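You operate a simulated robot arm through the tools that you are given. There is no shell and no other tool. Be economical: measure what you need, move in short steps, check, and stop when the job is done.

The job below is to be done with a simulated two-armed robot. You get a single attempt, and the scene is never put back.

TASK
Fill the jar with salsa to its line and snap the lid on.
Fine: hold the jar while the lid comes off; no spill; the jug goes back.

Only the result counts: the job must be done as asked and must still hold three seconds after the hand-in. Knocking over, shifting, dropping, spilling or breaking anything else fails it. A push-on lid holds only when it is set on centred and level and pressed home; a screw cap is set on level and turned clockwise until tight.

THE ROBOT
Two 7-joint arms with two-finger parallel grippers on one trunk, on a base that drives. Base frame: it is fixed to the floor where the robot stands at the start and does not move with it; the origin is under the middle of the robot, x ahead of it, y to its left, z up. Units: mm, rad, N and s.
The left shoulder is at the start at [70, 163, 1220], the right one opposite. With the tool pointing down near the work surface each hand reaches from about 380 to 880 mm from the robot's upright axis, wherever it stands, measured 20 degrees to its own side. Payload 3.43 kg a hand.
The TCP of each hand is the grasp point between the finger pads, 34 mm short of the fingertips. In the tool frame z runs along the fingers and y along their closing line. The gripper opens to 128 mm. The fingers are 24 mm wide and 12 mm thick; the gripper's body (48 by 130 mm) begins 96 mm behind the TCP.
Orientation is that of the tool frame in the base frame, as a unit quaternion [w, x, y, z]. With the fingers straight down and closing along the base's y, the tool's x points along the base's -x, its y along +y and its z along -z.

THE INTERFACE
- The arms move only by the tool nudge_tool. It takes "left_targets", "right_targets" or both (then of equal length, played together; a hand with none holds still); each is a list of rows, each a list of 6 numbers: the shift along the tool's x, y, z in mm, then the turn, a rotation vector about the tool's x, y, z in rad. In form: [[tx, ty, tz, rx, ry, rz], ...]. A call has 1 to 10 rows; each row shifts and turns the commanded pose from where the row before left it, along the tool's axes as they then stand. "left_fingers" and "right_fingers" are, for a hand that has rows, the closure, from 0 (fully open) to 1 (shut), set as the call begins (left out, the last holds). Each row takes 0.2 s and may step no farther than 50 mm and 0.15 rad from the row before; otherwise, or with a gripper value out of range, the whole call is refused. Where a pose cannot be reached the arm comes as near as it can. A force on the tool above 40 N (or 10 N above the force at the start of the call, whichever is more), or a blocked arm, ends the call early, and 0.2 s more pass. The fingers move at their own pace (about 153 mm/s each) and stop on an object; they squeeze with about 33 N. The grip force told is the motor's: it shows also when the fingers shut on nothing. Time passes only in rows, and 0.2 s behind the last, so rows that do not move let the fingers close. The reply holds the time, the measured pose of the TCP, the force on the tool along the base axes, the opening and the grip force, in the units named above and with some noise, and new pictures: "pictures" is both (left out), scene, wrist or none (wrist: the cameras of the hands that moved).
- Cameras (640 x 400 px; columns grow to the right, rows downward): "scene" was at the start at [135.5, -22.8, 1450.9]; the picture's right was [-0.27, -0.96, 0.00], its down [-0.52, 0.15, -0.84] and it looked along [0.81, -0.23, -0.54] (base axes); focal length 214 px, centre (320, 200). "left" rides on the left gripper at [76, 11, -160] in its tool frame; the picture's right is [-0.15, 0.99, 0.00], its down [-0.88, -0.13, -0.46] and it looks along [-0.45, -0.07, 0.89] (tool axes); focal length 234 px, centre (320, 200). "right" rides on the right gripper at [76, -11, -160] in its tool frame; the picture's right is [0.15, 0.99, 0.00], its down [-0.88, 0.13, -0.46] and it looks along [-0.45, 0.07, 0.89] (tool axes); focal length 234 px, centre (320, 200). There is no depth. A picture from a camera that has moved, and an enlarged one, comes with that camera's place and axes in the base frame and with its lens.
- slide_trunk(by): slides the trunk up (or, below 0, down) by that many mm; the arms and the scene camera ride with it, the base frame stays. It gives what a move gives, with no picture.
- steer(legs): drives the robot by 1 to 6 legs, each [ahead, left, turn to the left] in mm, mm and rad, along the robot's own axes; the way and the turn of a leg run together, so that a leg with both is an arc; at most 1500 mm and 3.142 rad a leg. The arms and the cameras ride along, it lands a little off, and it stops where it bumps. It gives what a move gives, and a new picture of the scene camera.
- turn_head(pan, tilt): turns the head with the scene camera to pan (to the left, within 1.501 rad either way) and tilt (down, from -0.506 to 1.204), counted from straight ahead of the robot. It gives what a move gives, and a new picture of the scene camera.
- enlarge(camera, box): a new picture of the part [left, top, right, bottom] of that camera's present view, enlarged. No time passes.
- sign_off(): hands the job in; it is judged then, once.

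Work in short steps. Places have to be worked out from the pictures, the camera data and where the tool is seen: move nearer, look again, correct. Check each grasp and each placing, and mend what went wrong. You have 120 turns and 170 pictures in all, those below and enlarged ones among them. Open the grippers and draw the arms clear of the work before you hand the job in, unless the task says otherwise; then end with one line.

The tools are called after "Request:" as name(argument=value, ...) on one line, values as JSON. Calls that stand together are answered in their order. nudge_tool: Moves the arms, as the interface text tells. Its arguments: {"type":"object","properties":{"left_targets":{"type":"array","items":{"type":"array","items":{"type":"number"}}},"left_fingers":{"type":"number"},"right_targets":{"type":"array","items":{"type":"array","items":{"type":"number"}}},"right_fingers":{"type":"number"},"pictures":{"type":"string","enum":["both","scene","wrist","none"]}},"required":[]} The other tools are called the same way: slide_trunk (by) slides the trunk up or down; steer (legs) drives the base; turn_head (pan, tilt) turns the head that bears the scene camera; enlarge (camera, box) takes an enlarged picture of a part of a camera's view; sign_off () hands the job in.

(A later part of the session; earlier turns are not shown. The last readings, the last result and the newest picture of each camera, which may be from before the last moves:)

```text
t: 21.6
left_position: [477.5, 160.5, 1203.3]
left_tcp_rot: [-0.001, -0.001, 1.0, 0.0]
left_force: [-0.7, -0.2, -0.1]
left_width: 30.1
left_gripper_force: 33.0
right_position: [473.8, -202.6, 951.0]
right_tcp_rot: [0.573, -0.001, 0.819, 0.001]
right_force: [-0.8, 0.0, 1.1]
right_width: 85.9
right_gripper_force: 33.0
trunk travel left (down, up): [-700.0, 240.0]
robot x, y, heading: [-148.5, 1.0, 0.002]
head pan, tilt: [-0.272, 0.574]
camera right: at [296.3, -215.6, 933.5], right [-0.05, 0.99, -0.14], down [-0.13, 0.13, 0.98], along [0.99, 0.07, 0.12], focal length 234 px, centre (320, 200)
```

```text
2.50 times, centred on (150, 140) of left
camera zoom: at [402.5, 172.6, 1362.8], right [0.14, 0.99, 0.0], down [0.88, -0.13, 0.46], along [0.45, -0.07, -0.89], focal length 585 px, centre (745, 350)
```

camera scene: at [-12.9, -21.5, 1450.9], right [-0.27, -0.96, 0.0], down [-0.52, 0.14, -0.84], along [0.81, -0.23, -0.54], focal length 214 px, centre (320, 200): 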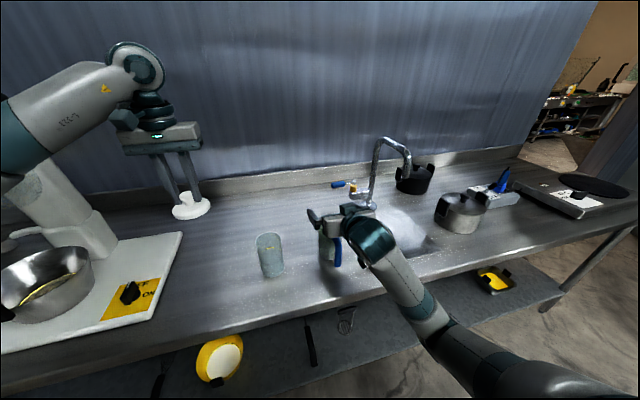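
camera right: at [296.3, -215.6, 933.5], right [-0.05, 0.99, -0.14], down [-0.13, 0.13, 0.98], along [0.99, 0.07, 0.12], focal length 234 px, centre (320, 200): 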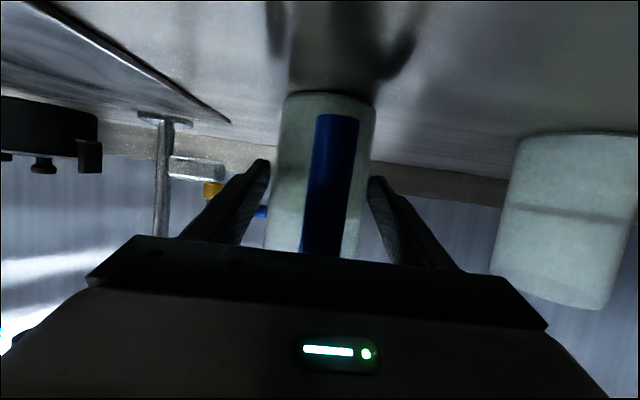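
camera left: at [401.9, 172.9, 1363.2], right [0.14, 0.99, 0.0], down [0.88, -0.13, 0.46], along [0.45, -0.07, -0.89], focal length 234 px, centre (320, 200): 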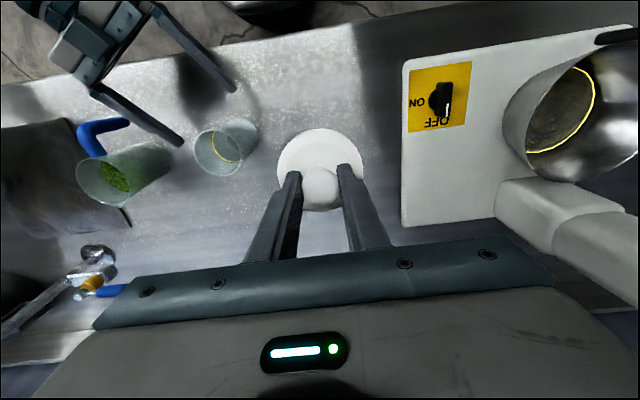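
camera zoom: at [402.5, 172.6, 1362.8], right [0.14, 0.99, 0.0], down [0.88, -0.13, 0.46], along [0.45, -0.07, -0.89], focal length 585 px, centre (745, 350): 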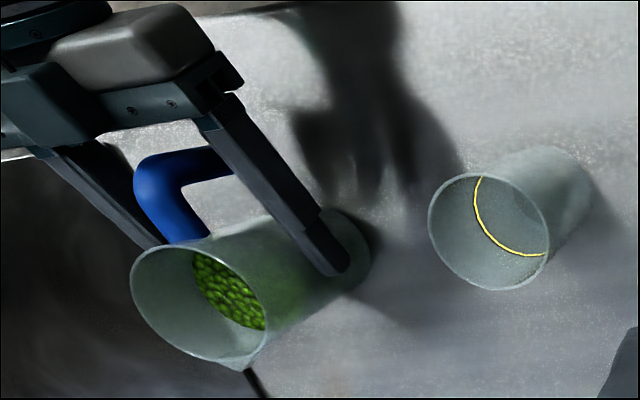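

Gripped (85.9 mm); the jug moved about 2 mm toward -y, so I will return it to y≈-201. Now lift 60 mm and check that it comes level.

Request:
nudge_tool(right_targets=[[-9.4, 0, -3.4, 0, 0, 0], [-18.8, 0, -6.8, 0, 0, 0], [-28.2, 0, -10.3, 0, 0, 0], [-28.2, 0, -10.3, 0, 0, 0], [-18.8, 0, -6.8, 0, 0, 0]])

Request:
enlarge(camera="left", box=[30, 60, 270, 220])

```text
t: 22.8
left_position: [478.9, 161.8, 1203.7]
left_tcp_rot: [-0.001, -0.001, 1.0, 0.0]
left_force: [0.6, -0.5, -0.2]
left_width: 30.0
left_gripper_force: 33.2
right_position: [471.2, -202.9, 1060.9]
right_tcp_rot: [0.573, 0.0, 0.82, 0.0]
right_force: [0.2, 0.5, -4.8]
right_width: 86.2
right_gripper_force: 32.9
trunk travel left (down, up): [-700.0, 240.0]
robot x, y, heading: [-149.0, 0.1, 0.003]
head pan, tilt: [-0.272, 0.574]
camera scene: at [-12.4, -22.7, 1450.8], right [-0.27, -0.96, 0.0], down [-0.52, 0.15, -0.84], along [0.81, -0.22, -0.54], focal length 214 px, centre (320, 200)
camera right: at [295.5, -215.0, 1043.5], right [-0.05, 0.99, -0.14], down [-0.13, 0.13, 0.98], along [0.99, 0.07, 0.12], focal length 234 px, centre (320, 200)
```

scene: 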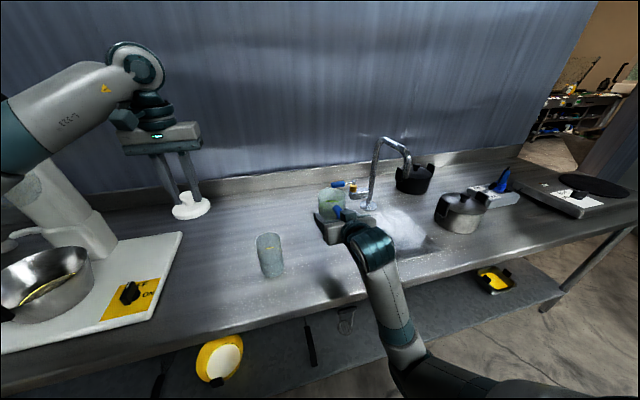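
right: 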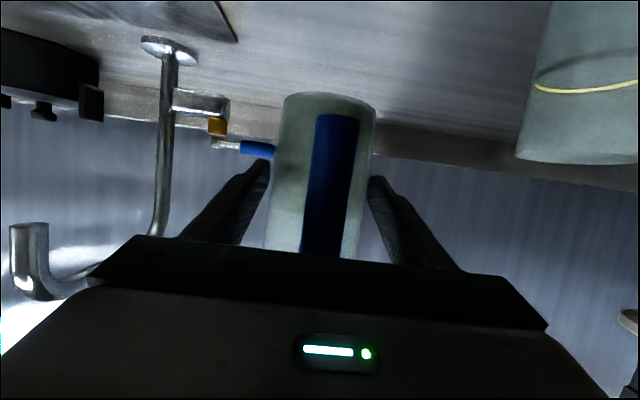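

```text
2.50 times, centred on (150, 140) of left
camera zoom: at [403.3, 172.5, 1362.4], right [0.14, 0.99, 0.0], down [0.88, -0.13, 0.45], along [0.45, -0.07, -0.89], focal length 585 px, centre (745, 350)
```

zoom: 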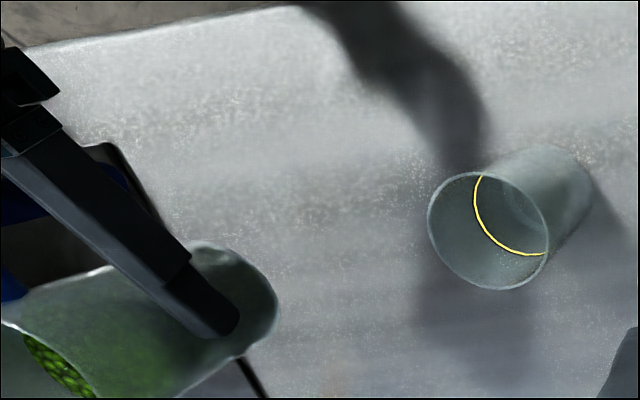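

The jug is held without slip (about 5 N load). I back the base 100 mm for more elbow room.

Request:
steer(legs=[[-100, 0, 0]])

```text
t: 23.9
left_position: [379.2, 158.5, 1203.4]
left_tcp_rot: [-0.001, 0.0, 1.0, 0.001]
left_force: [-1.0, -0.3, -0.3]
left_width: 29.9
left_gripper_force: 32.8
right_position: [373.4, -203.5, 1061.4]
right_tcp_rot: [0.573, -0.001, 0.82, 0.001]
right_force: [0.0, 1.3, -5.2]
right_width: 86.2
right_gripper_force: 33.0
trunk travel left (down, up): [-700.0, 240.0]
robot x, y, heading: [-251.2, 0.6, 0.003]
head pan, tilt: [-0.272, 0.574]
camera scene: at [-111.9, -23.0, 1450.8], right [-0.27, -0.96, 0.0], down [-0.52, 0.15, -0.84], along [0.81, -0.23, -0.54], focal length 214 px, centre (320, 200)
```

scene: 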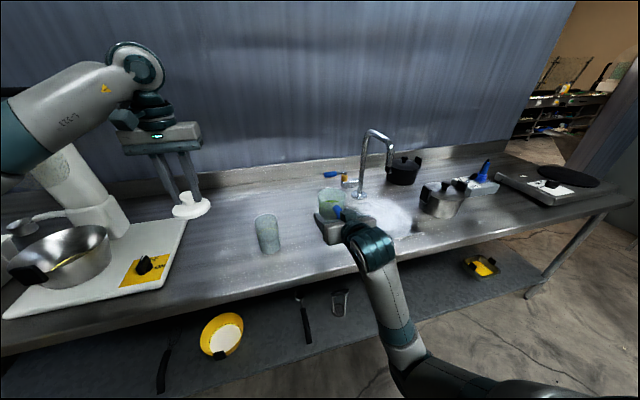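

Now tilt the jug 35° (still well below pouring) and yaw it 30° toward the jar, in place. The left hand with the lid goes forward again as an observing camera.

Request:
nudge_tool(left_targets=[[-11.1, 0, 0, 0, 0, 0], [-11.1, 0, 0, 0, 0, 0], [-11.1, 0, 0, 0, 0, 0], [-11.1, 0, 0, 0, 0, 0], [-11.1, 0, 0, 0, 0, 0], [-11.1, 0, 0, 0, 0, 0], [-11.1, 0, 0, 0, 0, 0], [-11.1, 0, 0, 0, 0, 0], [-11.1, 0, 0, 0, 0, 0]], right_targets=[[0, 0, 0, 0, 0.1222, 0], [0, 0, 0, 0, 0.1222, 0], [0, 0, 0, 0, 0.1222, 0], [0, 0, 0, 0, 0.1222, 0], [0, 0, 0, 0, 0.1222, 0], [0, 0, 0, -0.0751, 0, -0.1072], [0, 0, 0, -0.0751, 0, -0.1072], [0, 0, 0, -0.0751, 0, -0.1072], [0, 0, 0, -0.0751, 0, -0.1072]])

```text
t: 25.9
left_position: [479.0, 159.0, 1202.5]
left_tcp_rot: [-0.001, 0.0, 1.0, 0.001]
left_force: [0.4, 1.1, -1.6]
left_width: 29.9
left_gripper_force: 32.7
right_position: [373.7, -204.3, 1060.2]
right_tcp_rot: [0.29, -0.248, 0.921, 0.079]
right_force: [-0.2, -1.0, -5.7]
right_width: 86.2
right_gripper_force: 33.4
trunk travel left (down, up): [-700.0, 240.0]
robot x, y, heading: [-245.5, -4.9, -0.0]
head pan, tilt: [-0.272, 0.574]
camera scene: at [-111.6, -24.6, 1450.8], right [-0.27, -0.96, 0.0], down [-0.52, 0.15, -0.84], along [0.81, -0.23, -0.54], focal length 214 px, centre (320, 200)
camera right: at [245.3, -292.5, 1146.4], right [-0.6, 0.8, -0.08], down [0.33, 0.34, 0.88], along [0.73, 0.5, -0.47], focal length 234 px, centre (320, 200)
camera left: at [403.7, 170.3, 1362.4], right [0.15, 0.99, 0.0], down [0.88, -0.13, 0.45], along [0.45, -0.07, -0.89], focal length 234 px, centre (320, 200)
```

scene: 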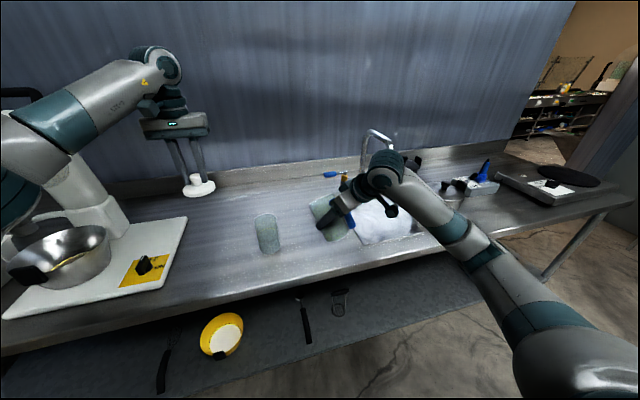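
right: 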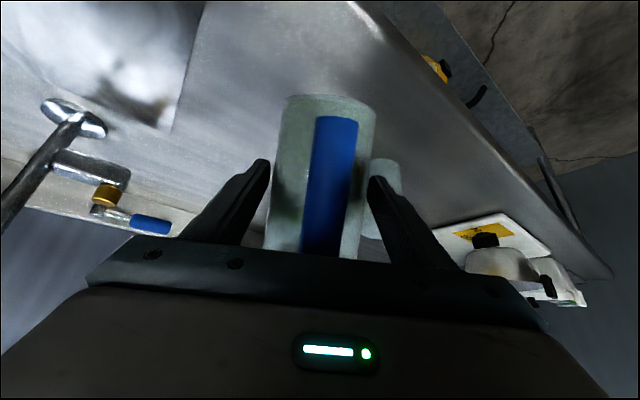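
left: 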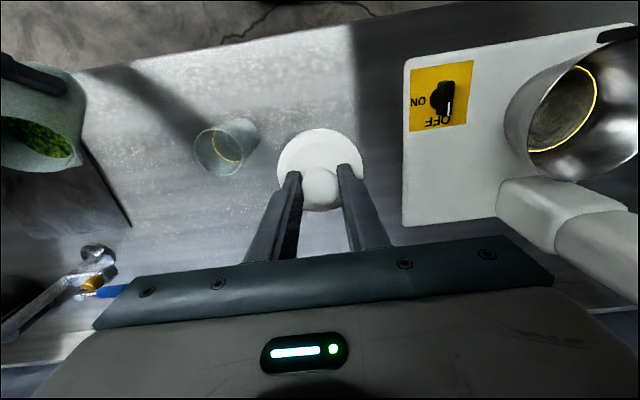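

Orientation is as planned and the salsa is still inside. Now move the spout toward the jar, staying 55 mm above the rim.

Request:
nudge_tool(right_targets=[[-16.8, 30.7, 12.1, 0, 0, 0], [-16.8, 30.7, 12.1, 0, 0, 0], [-16.8, 30.7, 12.1, 0, 0, 0], [-16.8, 30.7, 12.1, 0, 0, 0]], pictures="scene")

Request:
enlarge(camera="left", box=[80, 50, 320, 220])

Request:
enlarge(camera="scene", box=[200, 160, 360, 270])

```text
t: 26.9
left_position: [478.8, 162.6, 1202.5]
left_tcp_rot: [-0.002, -0.001, 1.0, -0.001]
left_force: [0.5, -1.2, -0.5]
left_width: 29.8
left_gripper_force: 33.1
right_position: [382.5, -51.5, 1059.2]
right_tcp_rot: [0.289, -0.247, 0.922, 0.078]
right_force: [-1.0, 0.1, -6.3]
right_width: 86.2
right_gripper_force: 33.3
trunk travel left (down, up): [-700.0, 240.0]
robot x, y, heading: [-247.1, -3.6, -0.005]
head pan, tilt: [-0.272, 0.574]
camera scene: at [-111.1, -20.5, 1450.8], right [-0.27, -0.96, 0.0], down [-0.52, 0.14, -0.84], along [0.81, -0.23, -0.54], focal length 214 px, centre (320, 200)
```

scene: 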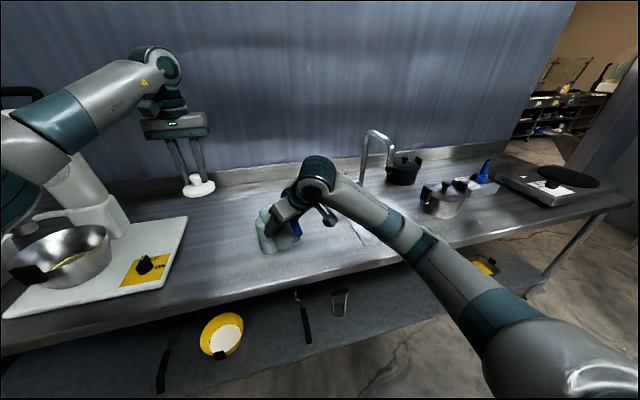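

```text
2.35 times, centred on (200, 135) of left
camera zoom: at [404.2, 174.2, 1361.5], right [0.15, 0.99, 0.0], down [0.88, -0.13, 0.45], along [0.45, -0.07, -0.89], focal length 551 px, centre (602, 353)
```

zoom: 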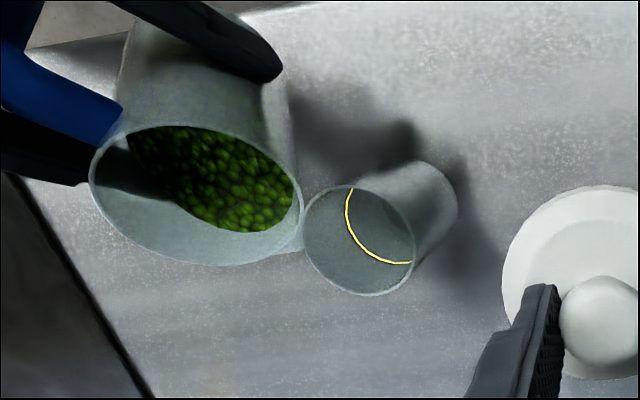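

```text
3.64 times, centred on (280, 215) of scene
camera zoom: at [-111.1, -20.5, 1450.8], right [-0.27, -0.96, 0.0], down [-0.52, 0.14, -0.84], along [0.81, -0.23, -0.54], focal length 780 px, centre (466, 146)
```

zoom: 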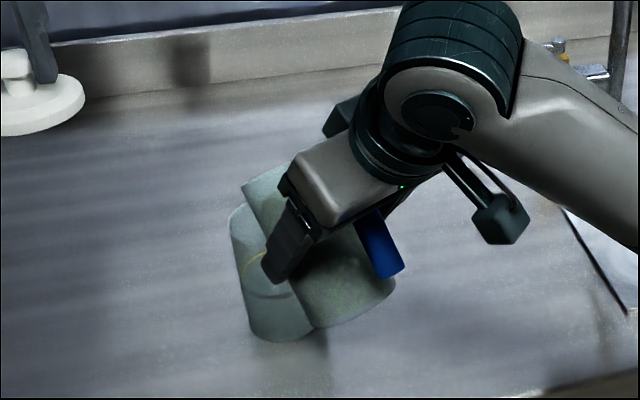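

The left view confirms the spout tip is just inside the near rim, with the tip near (464, -7) and the jar axis near (478.5, 0). Lower 15 mm and tilt to 50°, pivoting on the spout.

Request:
nudge_tool(right_targets=[[8.6, -3, 12.3, 0, 0, 0], [-7.4, 0, -9.25, 0, 0.1309, 0], [-7.4, 0, -9.25, 0, 0.1309, 0]], pictures="none")

Request:
enlarge(camera="left", box=[80, 50, 320, 220])

```text
t: 27.7
left_position: [479.7, 161.1, 1202.7]
left_tcp_rot: [0.0, -0.001, 1.0, 0.0]
left_force: [-0.3, 0.2, -0.5]
left_width: 30.1
left_gripper_force: 33.2
right_position: [387.3, -55.8, 1070.2]
right_tcp_rot: [0.167, -0.255, 0.951, 0.045]
right_force: [0.4, -0.1, -5.1]
right_width: 86.0
right_gripper_force: 32.7
trunk travel left (down, up): [-700.0, 240.0]
robot x, y, heading: [-250.9, -0.4, 0.002]
head pan, tilt: [-0.272, 0.574]
```

```text
2.35 times, centred on (200, 135) of left
camera zoom: at [403.7, 172.5, 1361.9], right [0.15, 0.99, 0.0], down [0.88, -0.13, 0.45], along [0.45, -0.07, -0.89], focal length 551 px, centre (602, 353)
```

zoom: 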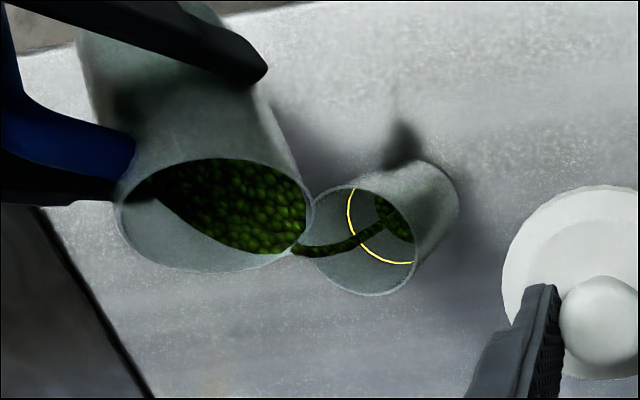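

Salsa already flows into the jar at 50° like a liquid. Hold still briefly and watch.

Request:
nudge_tool(right_targets=[[0, 0, 0, 0, 0, 0], [0, 0, 0, 0, 0, 0], [0, 0, 0, 0, 0, 0]], pictures="none")

Request:
enlarge(camera="left", box=[80, 50, 320, 220])

```text
t: 28.5
left_position: [478.1, 160.2, 1202.6]
left_tcp_rot: [0.0, 0.0, 1.0, 0.0]
left_force: [0.5, 0.5, 0.1]
left_width: 29.9
left_gripper_force: 32.5
right_position: [386.6, -55.5, 1069.4]
right_tcp_rot: [0.167, -0.255, 0.951, 0.046]
right_force: [1.1, 0.1, -4.7]
right_width: 86.3
right_gripper_force: 33.1
trunk travel left (down, up): [-700.0, 240.0]
robot x, y, heading: [-248.2, -1.2, 0.001]
head pan, tilt: [-0.272, 0.574]
```

```text
2.35 times, centred on (200, 135) of left
camera zoom: at [403.4, 171.8, 1362.2], right [0.15, 0.99, 0.0], down [0.88, -0.13, 0.45], along [0.45, -0.07, -0.89], focal length 551 px, centre (602, 353)
```

zoom: 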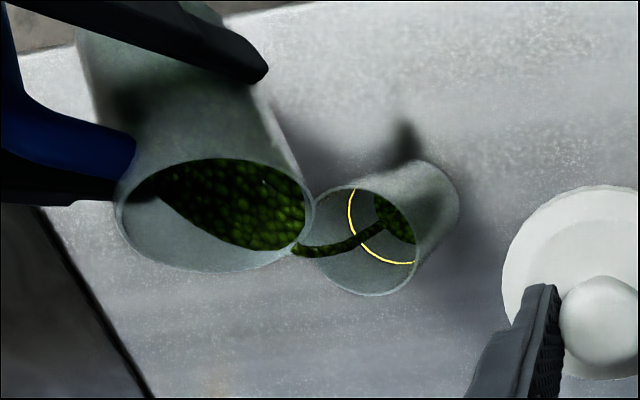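

Steady controlled flow. Tilt 5° more and hold.

Request:
nudge_tool(right_targets=[[-4.8, 0, -6.27, 0, 0.0873, 0], [0, 0, 0, 0, 0, 0], [0, 0, 0, 0, 0, 0], [0, 0, 0, 0, 0, 0], [0, 0, 0, 0, 0, 0]], pictures="none")

Request:
enlarge(camera="left", box=[80, 50, 320, 220])

```text
t: 29.7
left_position: [478.4, 160.4, 1202.9]
left_tcp_rot: [-0.002, 0.0, 1.0, 0.0]
left_force: [-0.1, 0.6, -0.6]
left_width: 29.7
left_gripper_force: 33.0
right_position: [389.7, -55.0, 1076.9]
right_tcp_rot: [0.126, -0.257, 0.958, 0.034]
right_force: [-0.7, 0.7, -4.5]
right_width: 86.2
right_gripper_force: 33.2
trunk travel left (down, up): [-700.0, 240.0]
robot x, y, heading: [-251.7, 2.3, -0.0]
head pan, tilt: [-0.272, 0.574]
```

```text
2.35 times, centred on (200, 135) of left
camera zoom: at [403.4, 171.7, 1362.2], right [0.15, 0.99, 0.0], down [0.88, -0.13, 0.45], along [0.45, -0.07, -0.89], focal length 551 px, centre (602, 353)
```

zoom: 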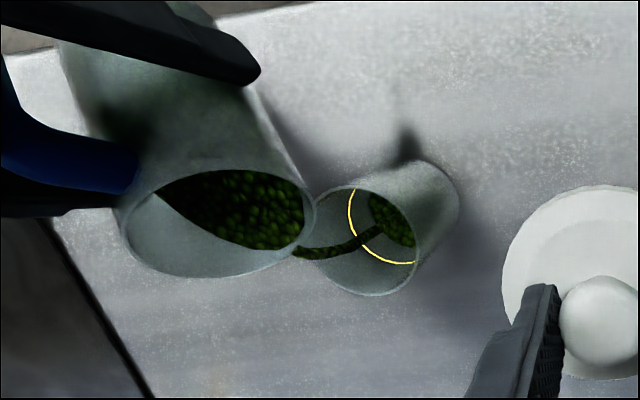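

Level in the jar is rising. Another 5° and hold longer.

Request:
nudge_tool(right_targets=[[-4.8, 0, -6.27, 0, 0.0873, 0], [0, 0, 0, 0, 0, 0], [0, 0, 0, 0, 0, 0], [0, 0, 0, 0, 0, 0], [0, 0, 0, 0, 0, 0], [0, 0, 0, 0, 0, 0]], pictures="none")

Request:
enlarge(camera="left", box=[80, 50, 320, 220])

```text
t: 31.1
left_position: [477.9, 161.0, 1203.3]
left_tcp_rot: [-0.001, 0.0, 1.0, 0.0]
left_force: [1.0, 0.3, -0.2]
left_width: 30.0
left_gripper_force: 33.2
right_position: [391.9, -53.3, 1083.9]
right_tcp_rot: [0.084, -0.258, 0.962, 0.024]
right_force: [-1.0, 0.5, -4.3]
right_width: 86.3
right_gripper_force: 32.7
trunk travel left (down, up): [-700.0, 240.0]
robot x, y, heading: [-245.9, 0.8, -0.001]
head pan, tilt: [-0.272, 0.574]
```

```text
2.35 times, centred on (200, 135) of left
camera zoom: at [403.4, 172.0, 1362.2], right [0.15, 0.99, 0.0], down [0.88, -0.13, 0.45], along [0.45, -0.07, -0.89], focal length 551 px, centre (602, 353)
```

zoom: 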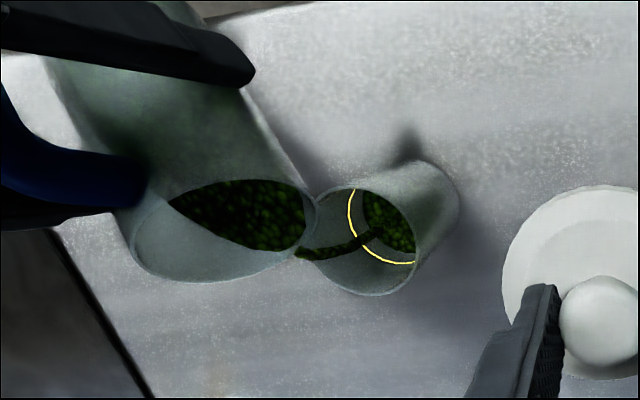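

Fill edge is about halfway between its early position and the line. Another small tilt and hold.

Request:
nudge_tool(right_targets=[[-3.8, 0, -5, 0, 0.07, 0], [0, 0, 0, 0, 0, 0], [0, 0, 0, 0, 0, 0], [0, 0, 0, 0, 0, 0], [0, 0, 0, 0, 0, 0]], pictures="none")

Request:
enlarge(camera="left", box=[180, 105, 276, 175])

```text
t: 32.3
left_position: [477.3, 160.2, 1203.3]
left_tcp_rot: [-0.001, -0.001, 1.0, 0.001]
left_force: [0.4, -0.4, -0.1]
left_width: 29.9
left_gripper_force: 33.0
right_position: [393.5, -52.2, 1089.2]
right_tcp_rot: [0.05, -0.258, 0.965, 0.015]
right_force: [-0.6, 0.4, -4.0]
right_width: 86.0
right_gripper_force: 33.0
trunk travel left (down, up): [-700.0, 240.0]
robot x, y, heading: [-245.4, 1.1, -0.001]
head pan, tilt: [-0.272, 0.574]
```

```text
5.71 times, centred on (228, 140) of left
camera zoom: at [403.3, 171.7, 1362.2], right [0.15, 0.99, 0.0], down [0.88, -0.13, 0.45], along [0.45, -0.07, -0.89], focal length 1338 px, centre (846, 543)
```

zoom: 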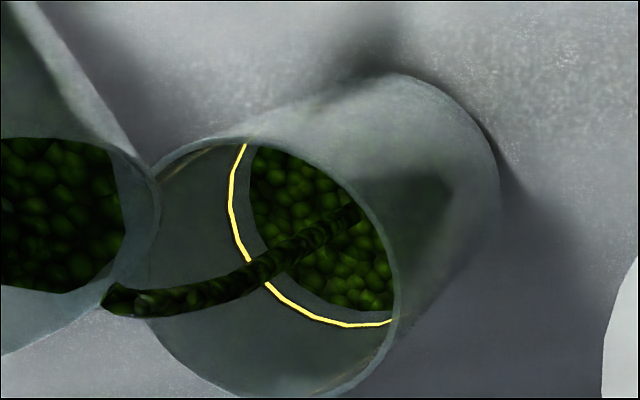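

About 16 mm remains to the line and the level rises roughly 9 mm/s. Hold 0.8 s more.

Request:
nudge_tool(right_targets=[[0, 0, 0, 0, 0, 0], [0, 0, 0, 0, 0, 0], [0, 0, 0, 0, 0, 0]], pictures="none")

Request:
enlarge(camera="left", box=[180, 105, 276, 175])

```text
t: 33.1
left_position: [479.1, 160.0, 1203.9]
left_tcp_rot: [-0.001, -0.001, 1.0, 0.0]
left_force: [0.0, 0.6, -0.7]
left_width: 30.1
left_gripper_force: 33.2
right_position: [393.1, -52.5, 1089.3]
right_tcp_rot: [0.051, -0.259, 0.964, 0.015]
right_force: [0.1, -0.1, -2.6]
right_width: 86.1
right_gripper_force: 33.6
trunk travel left (down, up): [-700.0, 240.0]
robot x, y, heading: [-250.4, -2.9, 0.002]
head pan, tilt: [-0.272, 0.574]
```

```text
5.71 times, centred on (228, 140) of left
camera zoom: at [403.3, 172.0, 1362.2], right [0.15, 0.99, 0.0], down [0.88, -0.13, 0.45], along [0.45, -0.07, -0.89], focal length 1338 px, centre (846, 543)
```

zoom: 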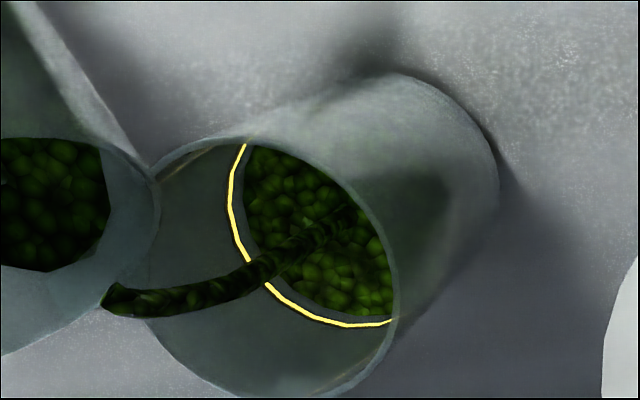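

8 px gained in 0.8 s and about 12 px remain. Hold 0.6 s more.

Request:
nudge_tool(right_targets=[[0, 0, 0, 0, 0, 0], [0, 0, 0, 0, 0, 0]], pictures="none")

Request:
enlarge(camera="left", box=[180, 105, 276, 175])

```text
t: 33.7
left_position: [478.2, 160.0, 1204.0]
left_tcp_rot: [-0.001, 0.0, 1.0, 0.0]
left_force: [0.0, 0.2, 0.1]
left_width: 29.7
left_gripper_force: 32.8
right_position: [394.5, -51.5, 1088.6]
right_tcp_rot: [0.05, -0.258, 0.965, 0.015]
right_force: [0.1, -0.1, -3.2]
right_width: 85.9
right_gripper_force: 32.7
trunk travel left (down, up): [-700.0, 240.0]
robot x, y, heading: [-248.1, -3.7, 0.002]
head pan, tilt: [-0.272, 0.574]
```

```text
5.71 times, centred on (228, 140) of left
camera zoom: at [403.3, 171.9, 1362.2], right [0.15, 0.99, 0.0], down [0.88, -0.13, 0.45], along [0.45, -0.07, -0.89], focal length 1338 px, centre (846, 543)
```

zoom: 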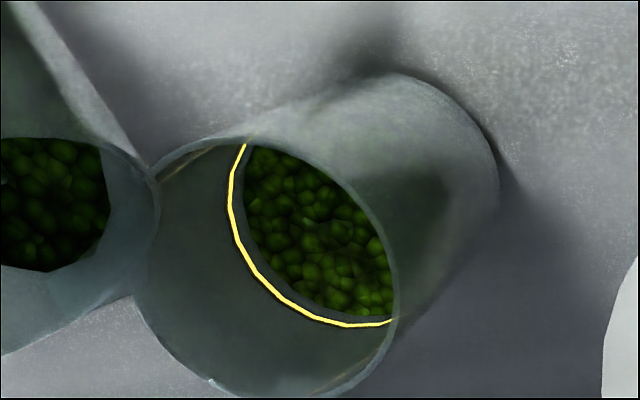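

Flow has stopped at this tilt by itself, so it behaves like a liquid. About 9 mm remains; tilt 2° and let it settle.

Request:
nudge_tool(right_targets=[[-1.9, 0, -2.5, 0, 0.035, 0], [0, 0, 0, 0, 0, 0], [0, 0, 0, 0, 0, 0], [0, 0, 0, 0, 0, 0], [0, 0, 0, 0, 0, 0]], pictures="none")

Request:
enlarge(camera="left", box=[180, 105, 276, 175])

```text
t: 34.9
left_position: [478.4, 161.0, 1203.4]
left_tcp_rot: [-0.001, 0.0, 1.0, 0.0]
left_force: [-0.1, 0.0, 0.2]
left_width: 29.8
left_gripper_force: 33.0
right_position: [395.4, -51.0, 1091.3]
right_tcp_rot: [0.034, -0.26, 0.965, 0.01]
right_force: [0.2, -0.3, -2.3]
right_width: 86.0
right_gripper_force: 32.7
trunk travel left (down, up): [-700.0, 240.0]
robot x, y, heading: [-247.2, 2.5, 0.0]
head pan, tilt: [-0.272, 0.574]
```

```text
5.71 times, centred on (228, 140) of left
camera zoom: at [403.3, 171.8, 1362.3], right [0.15, 0.99, 0.0], down [0.88, -0.13, 0.45], along [0.45, -0.07, -0.89], focal length 1338 px, centre (846, 543)
```

zoom: 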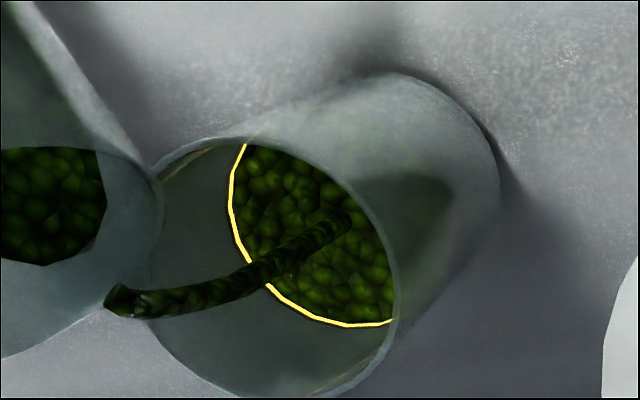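

The level is right at the line, so I tilt back quickly, pivoting on the spout.

Request:
nudge_tool(right_targets=[[6.9, 0, 11.67, 0, -0.15, 0], [6.9, 0, 11.67, 0, -0.15, 0]], pictures="none")

Request:
enlarge(camera="left", box=[180, 105, 276, 175])

```text
t: 35.5
left_position: [477.6, 158.5, 1204.2]
left_tcp_rot: [-0.001, 0.0, 1.0, 0.0]
left_force: [0.2, -0.3, -0.3]
left_width: 29.8
left_gripper_force: 33.3
right_position: [385.4, -58.3, 1066.7]
right_tcp_rot: [0.177, -0.254, 0.95, 0.048]
right_force: [0.1, -1.0, -2.5]
right_width: 86.1
right_gripper_force: 33.4
trunk travel left (down, up): [-700.0, 240.0]
robot x, y, heading: [-249.9, 3.5, 0.001]
head pan, tilt: [-0.272, 0.574]
```

```text
5.71 times, centred on (228, 140) of left
camera zoom: at [402.9, 170.7, 1362.7], right [0.15, 0.99, 0.0], down [0.88, -0.13, 0.45], along [0.45, -0.07, -0.89], focal length 1338 px, centre (846, 543)
```

zoom: 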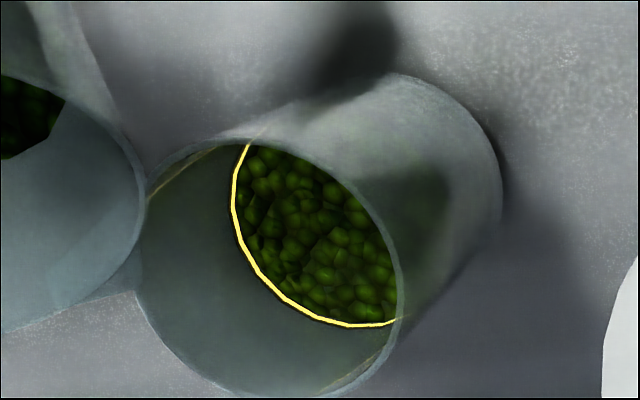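

Level sits right at the line. Now raise, tilt back to 35°, and carry the jug away to the right.

Request:
nudge_tool(right_targets=[[-9, 0, -23.3, 0, 0, 0], [6.1, 0, 10.1, 0, -0.131, 0], [5, 0, 9, 0, -0.114, 0], [16.8, -30.7, -12.1, 0, 0, 0], [16.8, -30.7, -12.1, 0, 0, 0], [16.8, -30.7, -12.1, 0, 0, 0], [16.8, -30.7, -12.1, 0, 0, 0]], pictures="scene")

Request:
enlarge(camera="left", box=[0, 30, 300, 230])

```text
t: 37.1
left_position: [477.0, 158.5, 1204.9]
left_tcp_rot: [0.0, 0.0, 1.0, 0.001]
left_force: [-1.3, -0.4, 0.7]
left_width: 29.8
left_gripper_force: 33.1
right_position: [371.7, -204.6, 1067.6]
right_tcp_rot: [0.292, -0.247, 0.92, 0.08]
right_force: [0.2, -0.1, -3.9]
right_width: 85.9
right_gripper_force: 33.3
trunk travel left (down, up): [-700.0, 240.0]
robot x, y, heading: [-250.0, 1.5, 0.003]
head pan, tilt: [-0.272, 0.574]
camera scene: at [-113.1, -25.0, 1450.9], right [-0.27, -0.96, 0.0], down [-0.52, 0.15, -0.84], along [0.81, -0.22, -0.54], focal length 214 px, centre (320, 200)
```

scene: 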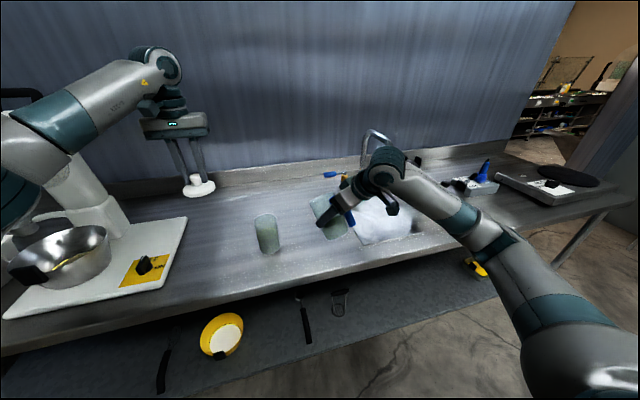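

```text
2.00 times, centred on (150, 130) of left
camera zoom: at [402.2, 170.0, 1363.1], right [0.15, 0.99, 0.0], down [0.88, -0.13, 0.46], along [0.45, -0.07, -0.89], focal length 468 px, centre (660, 340)
```

zoom: 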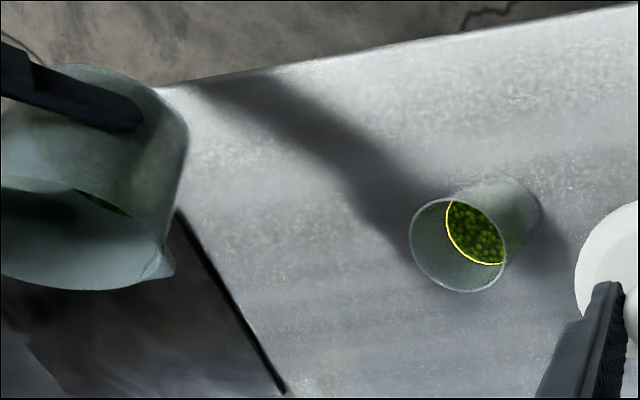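

No spill and the jar is filled. Bring the jug upright and un-yaw it.

Request:
nudge_tool(right_targets=[[0, 0, 0, 0.0751, 0, 0.1072], [0, 0, 0, 0.0751, 0, 0.1072], [0, 0, 0, 0.0751, 0, 0.1072], [0, 0, 0, 0.0751, 0, 0.1072], [0, 0, 0, 0, -0.1222, 0], [0, 0, 0, 0, -0.1222, 0], [0, 0, 0, 0, -0.1222, 0], [0, 0, 0, 0, -0.1222, 0], [0, 0, 0, 0, -0.1222, 0]], pictures="wrist")

```text
t: 39.1
left_position: [478.3, 160.8, 1203.5]
left_tcp_rot: [0.0, 0.0, 1.0, -0.001]
left_force: [-0.4, 0.5, 0.3]
left_width: 30.1
left_gripper_force: 32.5
right_position: [374.8, -205.8, 1069.9]
right_tcp_rot: [0.575, 0.001, 0.818, 0.001]
right_force: [0.0, 0.2, -3.7]
right_width: 86.2
right_gripper_force: 33.0
trunk travel left (down, up): [-700.0, 240.0]
robot x, y, heading: [-245.1, 1.1, -0.001]
head pan, tilt: [-0.272, 0.574]
camera right: at [197.9, -218.3, 1051.7], right [-0.05, 0.99, -0.14], down [-0.13, 0.13, 0.98], along [0.99, 0.07, 0.12], focal length 234 px, centre (320, 200)
```

right: 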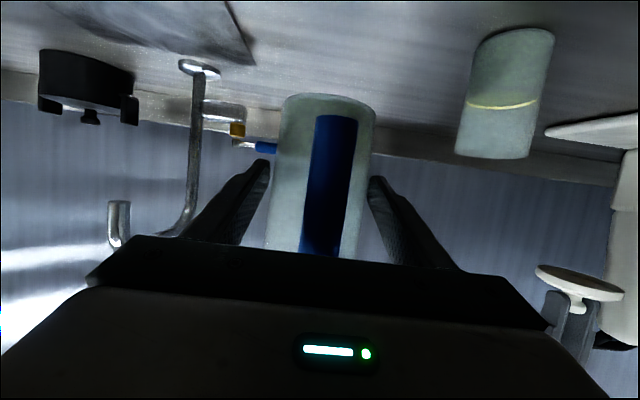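

Jug pose in the grip is unchanged. Move it back over its spot and down to about 9 mm above the counter.

Request:
nudge_tool(right_targets=[[-11.3, 1.5, 31, 0, 0, 0], [-11.3, 1.5, 31, 0, 0, 0], [-11.3, 1.5, 31, 0, 0, 0], [25.6, 0, 9.3, 0, 0, 0], [25.6, 0, 9.3, 0, 0, 0], [25.6, 0, 9.3, 0, 0, 0], [25.6, 0, 9.3, 0, 0, 0]], pictures="wrist")

Request:
enlarge(camera="left", box=[30, 60, 270, 220])

```text
t: 40.7
left_position: [477.7, 159.7, 1203.4]
left_tcp_rot: [-0.001, -0.001, 1.0, 0.0]
left_force: [-0.2, -0.6, 0.3]
left_width: 29.9
left_gripper_force: 32.6
right_position: [473.7, -201.2, 961.0]
right_tcp_rot: [0.574, 0.001, 0.819, 0.001]
right_force: [0.7, 0.3, -3.1]
right_width: 86.2
right_gripper_force: 33.1
trunk travel left (down, up): [-700.0, 240.0]
robot x, y, heading: [-249.4, 1.2, -0.003]
head pan, tilt: [-0.272, 0.574]
camera right: at [297.8, -213.0, 942.6], right [-0.05, 0.99, -0.14], down [-0.13, 0.13, 0.98], along [0.99, 0.07, 0.12], focal length 234 px, centre (320, 200)
```

right: 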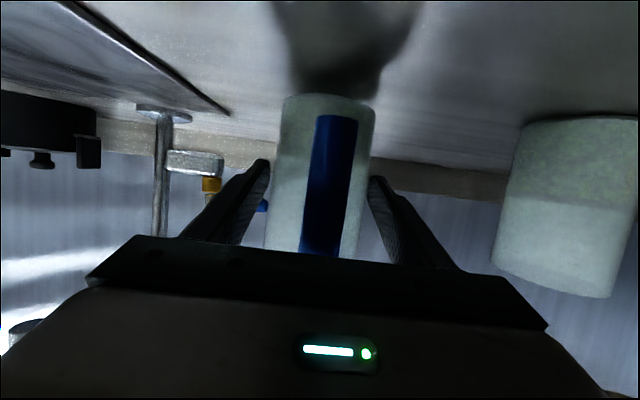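

```text
2.50 times, centred on (150, 140) of left
camera zoom: at [403.1, 171.8, 1362.4], right [0.15, 0.99, 0.0], down [0.88, -0.13, 0.45], along [0.45, -0.07, -0.89], focal length 585 px, centre (745, 350)
```

zoom: 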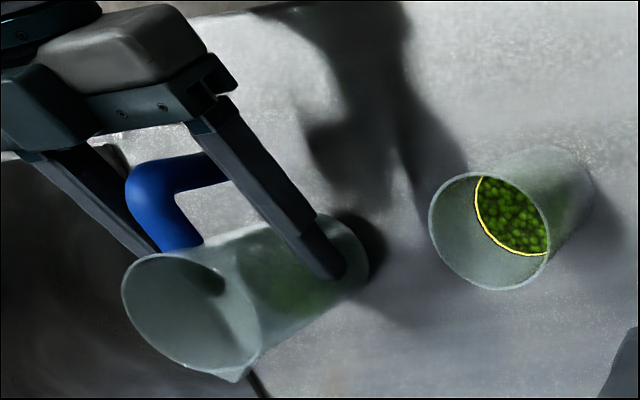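

Good. Lower in small steps until contact around 10 mm further down.

Request:
nudge_tool(right_targets=[[4.7, 0, 1.7, 0, 0, 0], [2.8, 0, 1, 0, 0, 0], [1.4, 0, 0.5, 0, 0, 0]], pictures="none")

```text
t: 41.5
left_position: [477.5, 159.8, 1202.9]
left_tcp_rot: [-0.001, -0.001, 1.0, 0.001]
left_force: [-0.1, 0.0, -0.3]
left_width: 29.9
left_gripper_force: 32.8
right_position: [473.6, -201.0, 951.9]
right_tcp_rot: [0.575, 0.0, 0.818, 0.001]
right_force: [0.2, -0.2, -3.1]
right_width: 86.2
right_gripper_force: 33.4
trunk travel left (down, up): [-700.0, 240.0]
robot x, y, heading: [-250.2, -1.7, 0.0]
head pan, tilt: [-0.272, 0.574]
```

Still carrying the weight (-3.1 N), so the base is just above the counter. Down about 1 mm more in two bits.

Request:
nudge_tool(right_targets=[[0.7, 0, 0.25, 0, 0, 0], [0.7, 0, 0.25, 0, 0, 0]], pictures="none")

```text
t: 42.1
left_position: [478.3, 159.4, 1204.0]
left_tcp_rot: [-0.001, -0.001, 1.0, 0.0]
left_force: [0.0, -0.4, 0.3]
left_width: 30.0
left_gripper_force: 33.0
right_position: [473.7, -200.5, 951.1]
right_tcp_rot: [0.574, 0.0, 0.819, 0.001]
right_force: [0.1, 0.1, -2.9]
right_width: 86.1
right_gripper_force: 32.7
trunk travel left (down, up): [-700.0, 240.0]
robot x, y, heading: [-246.8, -3.9, -0.003]
head pan, tilt: [-0.272, 0.574]
```

Request:
nudge_tool(right_targets=[[0.8, 0, 0.3, 0, 0, 0], [0.8, 0, 0.3, 0, 0, 0]], pictures="wrist")

```text
t: 42.7
left_position: [477.2, 160.8, 1203.2]
left_tcp_rot: [0.001, -0.001, 1.0, -0.001]
left_force: [0.1, -0.3, -1.1]
left_width: 29.8
left_gripper_force: 33.2
right_position: [473.8, -201.5, 951.5]
right_tcp_rot: [0.576, 0.0, 0.818, 0.001]
right_force: [1.6, 0.2, 2.3]
right_width: 86.1
right_gripper_force: 32.9
trunk travel left (down, up): [-700.0, 240.0]
robot x, y, heading: [-245.1, -1.3, -0.002]
head pan, tilt: [-0.272, 0.574]
camera right: at [297.0, -213.1, 932.3], right [-0.05, 0.99, -0.14], down [-0.13, 0.13, 0.98], along [0.99, 0.07, 0.12], focal length 234 px, centre (320, 200)
```

right: 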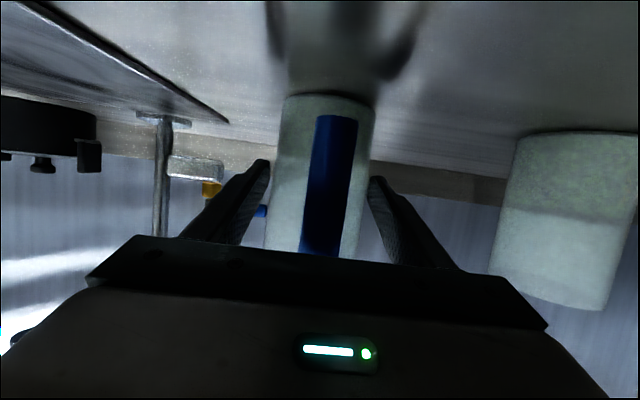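

The jug is down (+2.3 N). Open the fingers with still rows first.

Request:
nudge_tool(right_targets=[[0, 0, 0, 0, 0, 0], [0, 0, 0, 0, 0, 0], [0, 0, 0, 0, 0, 0]], right_fingers=0, pictures="none")

Request:
nudge_tool(right_targets=[[-14, 0, -6, 0, 0, 0], [-28, 0, -10.2, 0, 0, 0], [-28, 0, -10.2, 0, 0, 0], [-28, 0, -10.2, 0, 0, 0], [-28, 0, -10.2, 0, 0, 0]], pictures="scene")

Request:
enlarge(camera="left", box=[30, 60, 270, 220])

```text
t: 43.5
left_position: [477.2, 160.4, 1203.6]
left_tcp_rot: [0.0, -0.001, 1.0, 0.001]
left_force: [0.6, -0.5, 0.6]
left_width: 30.1
left_gripper_force: 33.0
right_position: [473.7, -200.6, 949.5]
right_tcp_rot: [0.575, 0.0, 0.818, 0.001]
right_force: [-0.2, -1.3, 0.2]
right_width: 127.9
right_gripper_force: 0.0
trunk travel left (down, up): [-700.0, 240.0]
robot x, y, heading: [-249.3, -2.2, 0.003]
head pan, tilt: [-0.272, 0.574]
```

```text
t: 44.7
left_position: [477.8, 160.8, 1204.7]
left_tcp_rot: [-0.001, -0.001, 1.0, -0.001]
left_force: [0.2, -0.2, 0.6]
left_width: 29.7
left_gripper_force: 32.7
right_position: [470.8, -198.6, 1084.6]
right_tcp_rot: [0.575, 0.001, 0.818, 0.0]
right_force: [0.1, -0.3, 0.1]
right_width: 128.1
right_gripper_force: 0.2
trunk travel left (down, up): [-700.0, 240.0]
robot x, y, heading: [-248.6, -0.9, 0.0]
head pan, tilt: [-0.272, 0.574]
camera scene: at [-112.4, -22.3, 1450.8], right [-0.27, -0.96, 0.0], down [-0.52, 0.15, -0.84], along [0.81, -0.23, -0.54], focal length 214 px, centre (320, 200)
```

scene: 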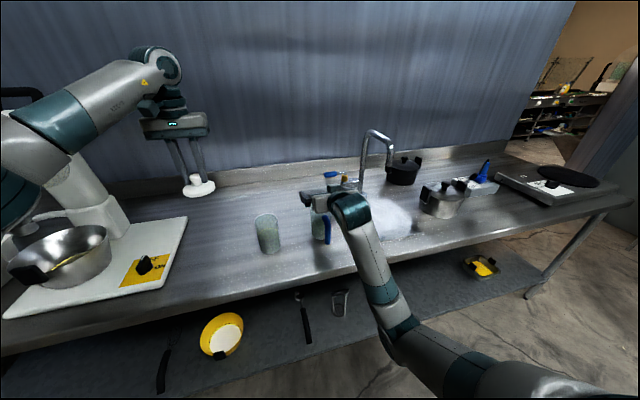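

```text
2.50 times, centred on (150, 140) of left
camera zoom: at [402.9, 172.4, 1362.3], right [0.15, 0.99, 0.0], down [0.88, -0.13, 0.46], along [0.45, -0.07, -0.89], focal length 585 px, centre (745, 350)
```

zoom: 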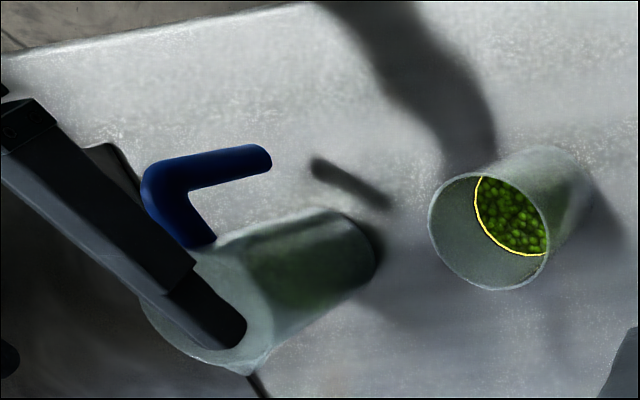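

Jug stands within about 2 mm of its original place. The right hand clears away while the left brings the lid over the jar.

Request:
nudge_tool(left_targets=[[-0.4, -40.2, 0, 0, 0, 0], [-0.4, -40.2, 0, 0, 0, 0], [-0.4, -40.2, 0, 0, 0, 0], [-0.4, -40.2, 0, 0, 0, 0], [0, 0, 40, 0, 0, 0], [0, 0, 40, 0, 0, 0]], right_targets=[[-8, -30, -17, 0, 0, 0], [-8, -30, -17, 0, 0, 0], [-8, -30, -17, 0, 0, 0], [0, -20, 0, 0, 0, 0], [0, 0, 0, 0, 0, 0], [0, 0, 0, 0, 0, 0]])

Request:
enlarge(camera="scene", box=[220, 180, 340, 260])

```text
t: 46.1
left_position: [479.5, 3.0, 1124.2]
left_tcp_rot: [0.0, -0.001, 1.0, 0.001]
left_force: [0.7, -0.2, -0.5]
left_width: 29.8
left_gripper_force: 32.8
right_position: [433.9, -311.1, 1122.2]
right_tcp_rot: [0.575, 0.0, 0.818, 0.002]
right_force: [0.7, 0.1, 0.2]
right_width: 127.9
right_gripper_force: 0.0
trunk travel left (down, up): [-700.0, 240.0]
robot x, y, heading: [-250.6, 0.2, -0.003]
head pan, tilt: [-0.272, 0.574]
camera scene: at [-111.5, -23.3, 1450.9], right [-0.27, -0.96, 0.0], down [-0.52, 0.15, -0.84], along [0.81, -0.23, -0.54], focal length 214 px, centre (320, 200)
camera right: at [257.1, -323.3, 1104.4], right [-0.05, 0.99, -0.14], down [-0.13, 0.13, 0.98], along [0.99, 0.07, 0.12], focal length 234 px, centre (320, 200)
camera left: at [405.0, 13.4, 1282.8], right [0.14, 0.99, 0.0], down [0.88, -0.13, 0.45], along [0.45, -0.07, -0.89], focal length 234 px, centre (320, 200)
```

scene: 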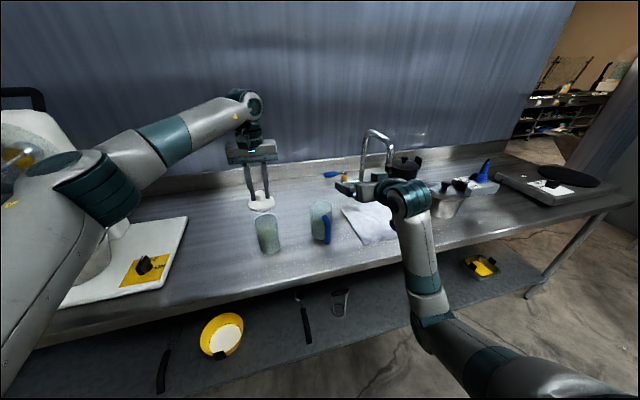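
right: 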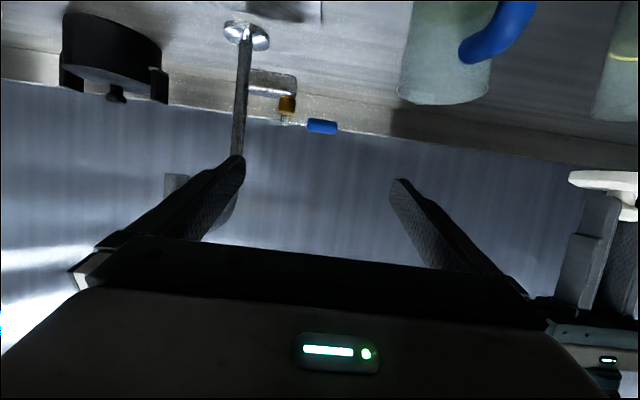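
left: 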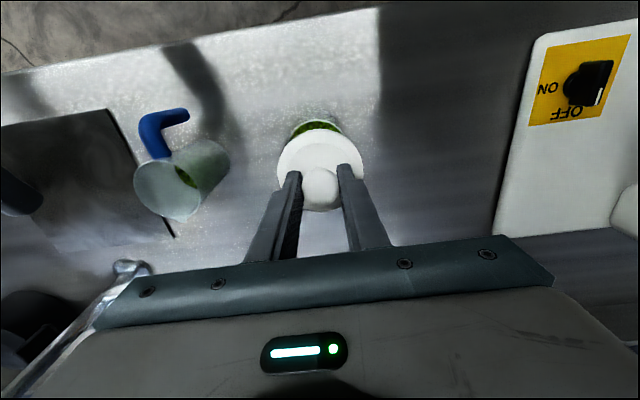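

```text
5.00 times, centred on (280, 220) of scene
camera zoom: at [-111.5, -23.3, 1450.9], right [-0.27, -0.96, 0.0], down [-0.52, 0.15, -0.84], along [0.81, -0.23, -0.54], focal length 1072 px, centre (520, 100)
```

zoom: 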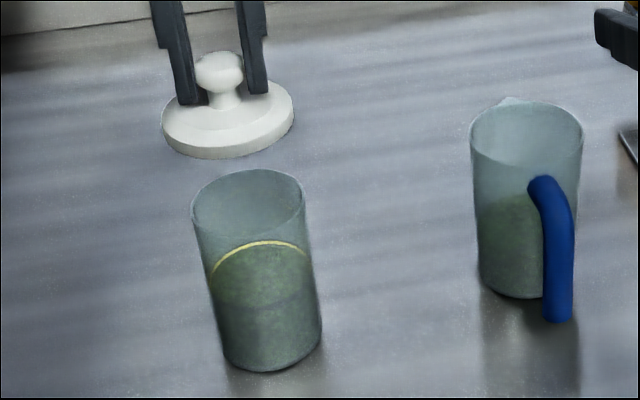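

Level shows right at the line through the glass. The lid is about 3 mm too far +y (both by TCP and picture); correct that and lower to 20 mm above the seat.

Request:
nudge_tool(left_targets=[[0, -3.3, 20, 0, 0, 0], [0, 0, 20, 0, 0, 0], [0, 0, 9, 0, 0, 0], [0, 0, 0, 0, 0, 0]], pictures="none")

Request:
enlarge(camera="scene", box=[230, 190, 310, 260])

Request:
enlarge(camera="right", box=[540, 0, 640, 220])

```text
t: 47.1
left_position: [478.7, -3.5, 1074.0]
left_tcp_rot: [0.0, -0.001, 1.0, 0.0]
left_force: [-0.2, 0.1, 0.5]
left_width: 29.9
left_gripper_force: 33.0
right_position: [433.3, -310.2, 1123.3]
right_tcp_rot: [0.574, 0.0, 0.819, 0.001]
right_force: [0.4, -1.0, -0.2]
right_width: 128.2
right_gripper_force: 0.2
trunk travel left (down, up): [-700.0, 240.0]
robot x, y, heading: [-247.8, 2.3, 0.004]
head pan, tilt: [-0.272, 0.574]
```

```text
5.71 times, centred on (270, 225) of scene
camera zoom: at [-112.2, -22.9, 1450.9], right [-0.27, -0.96, 0.0], down [-0.52, 0.15, -0.84], along [0.81, -0.23, -0.54], focal length 1226 px, centre (606, 57)
```

zoom: 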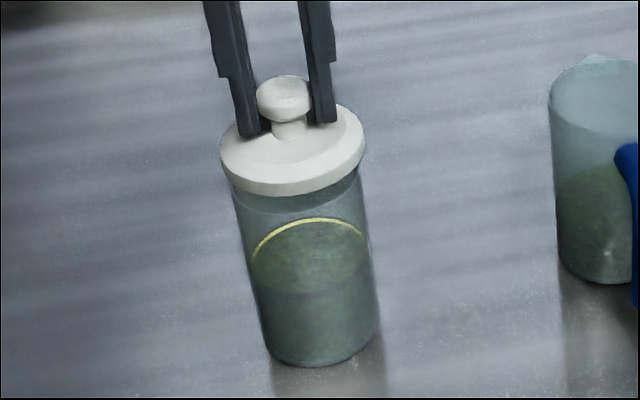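

```text
1.82 times, centred on (590, 110) of right
camera zoom: at [256.6, -323.0, 1104.7], right [-0.05, 0.99, -0.14], down [-0.13, 0.13, 0.98], along [0.99, 0.07, 0.12], focal length 426 px, centre (-171, 364)
```

zoom: 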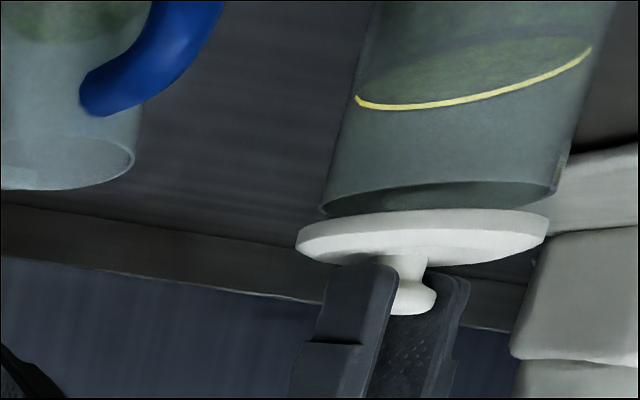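

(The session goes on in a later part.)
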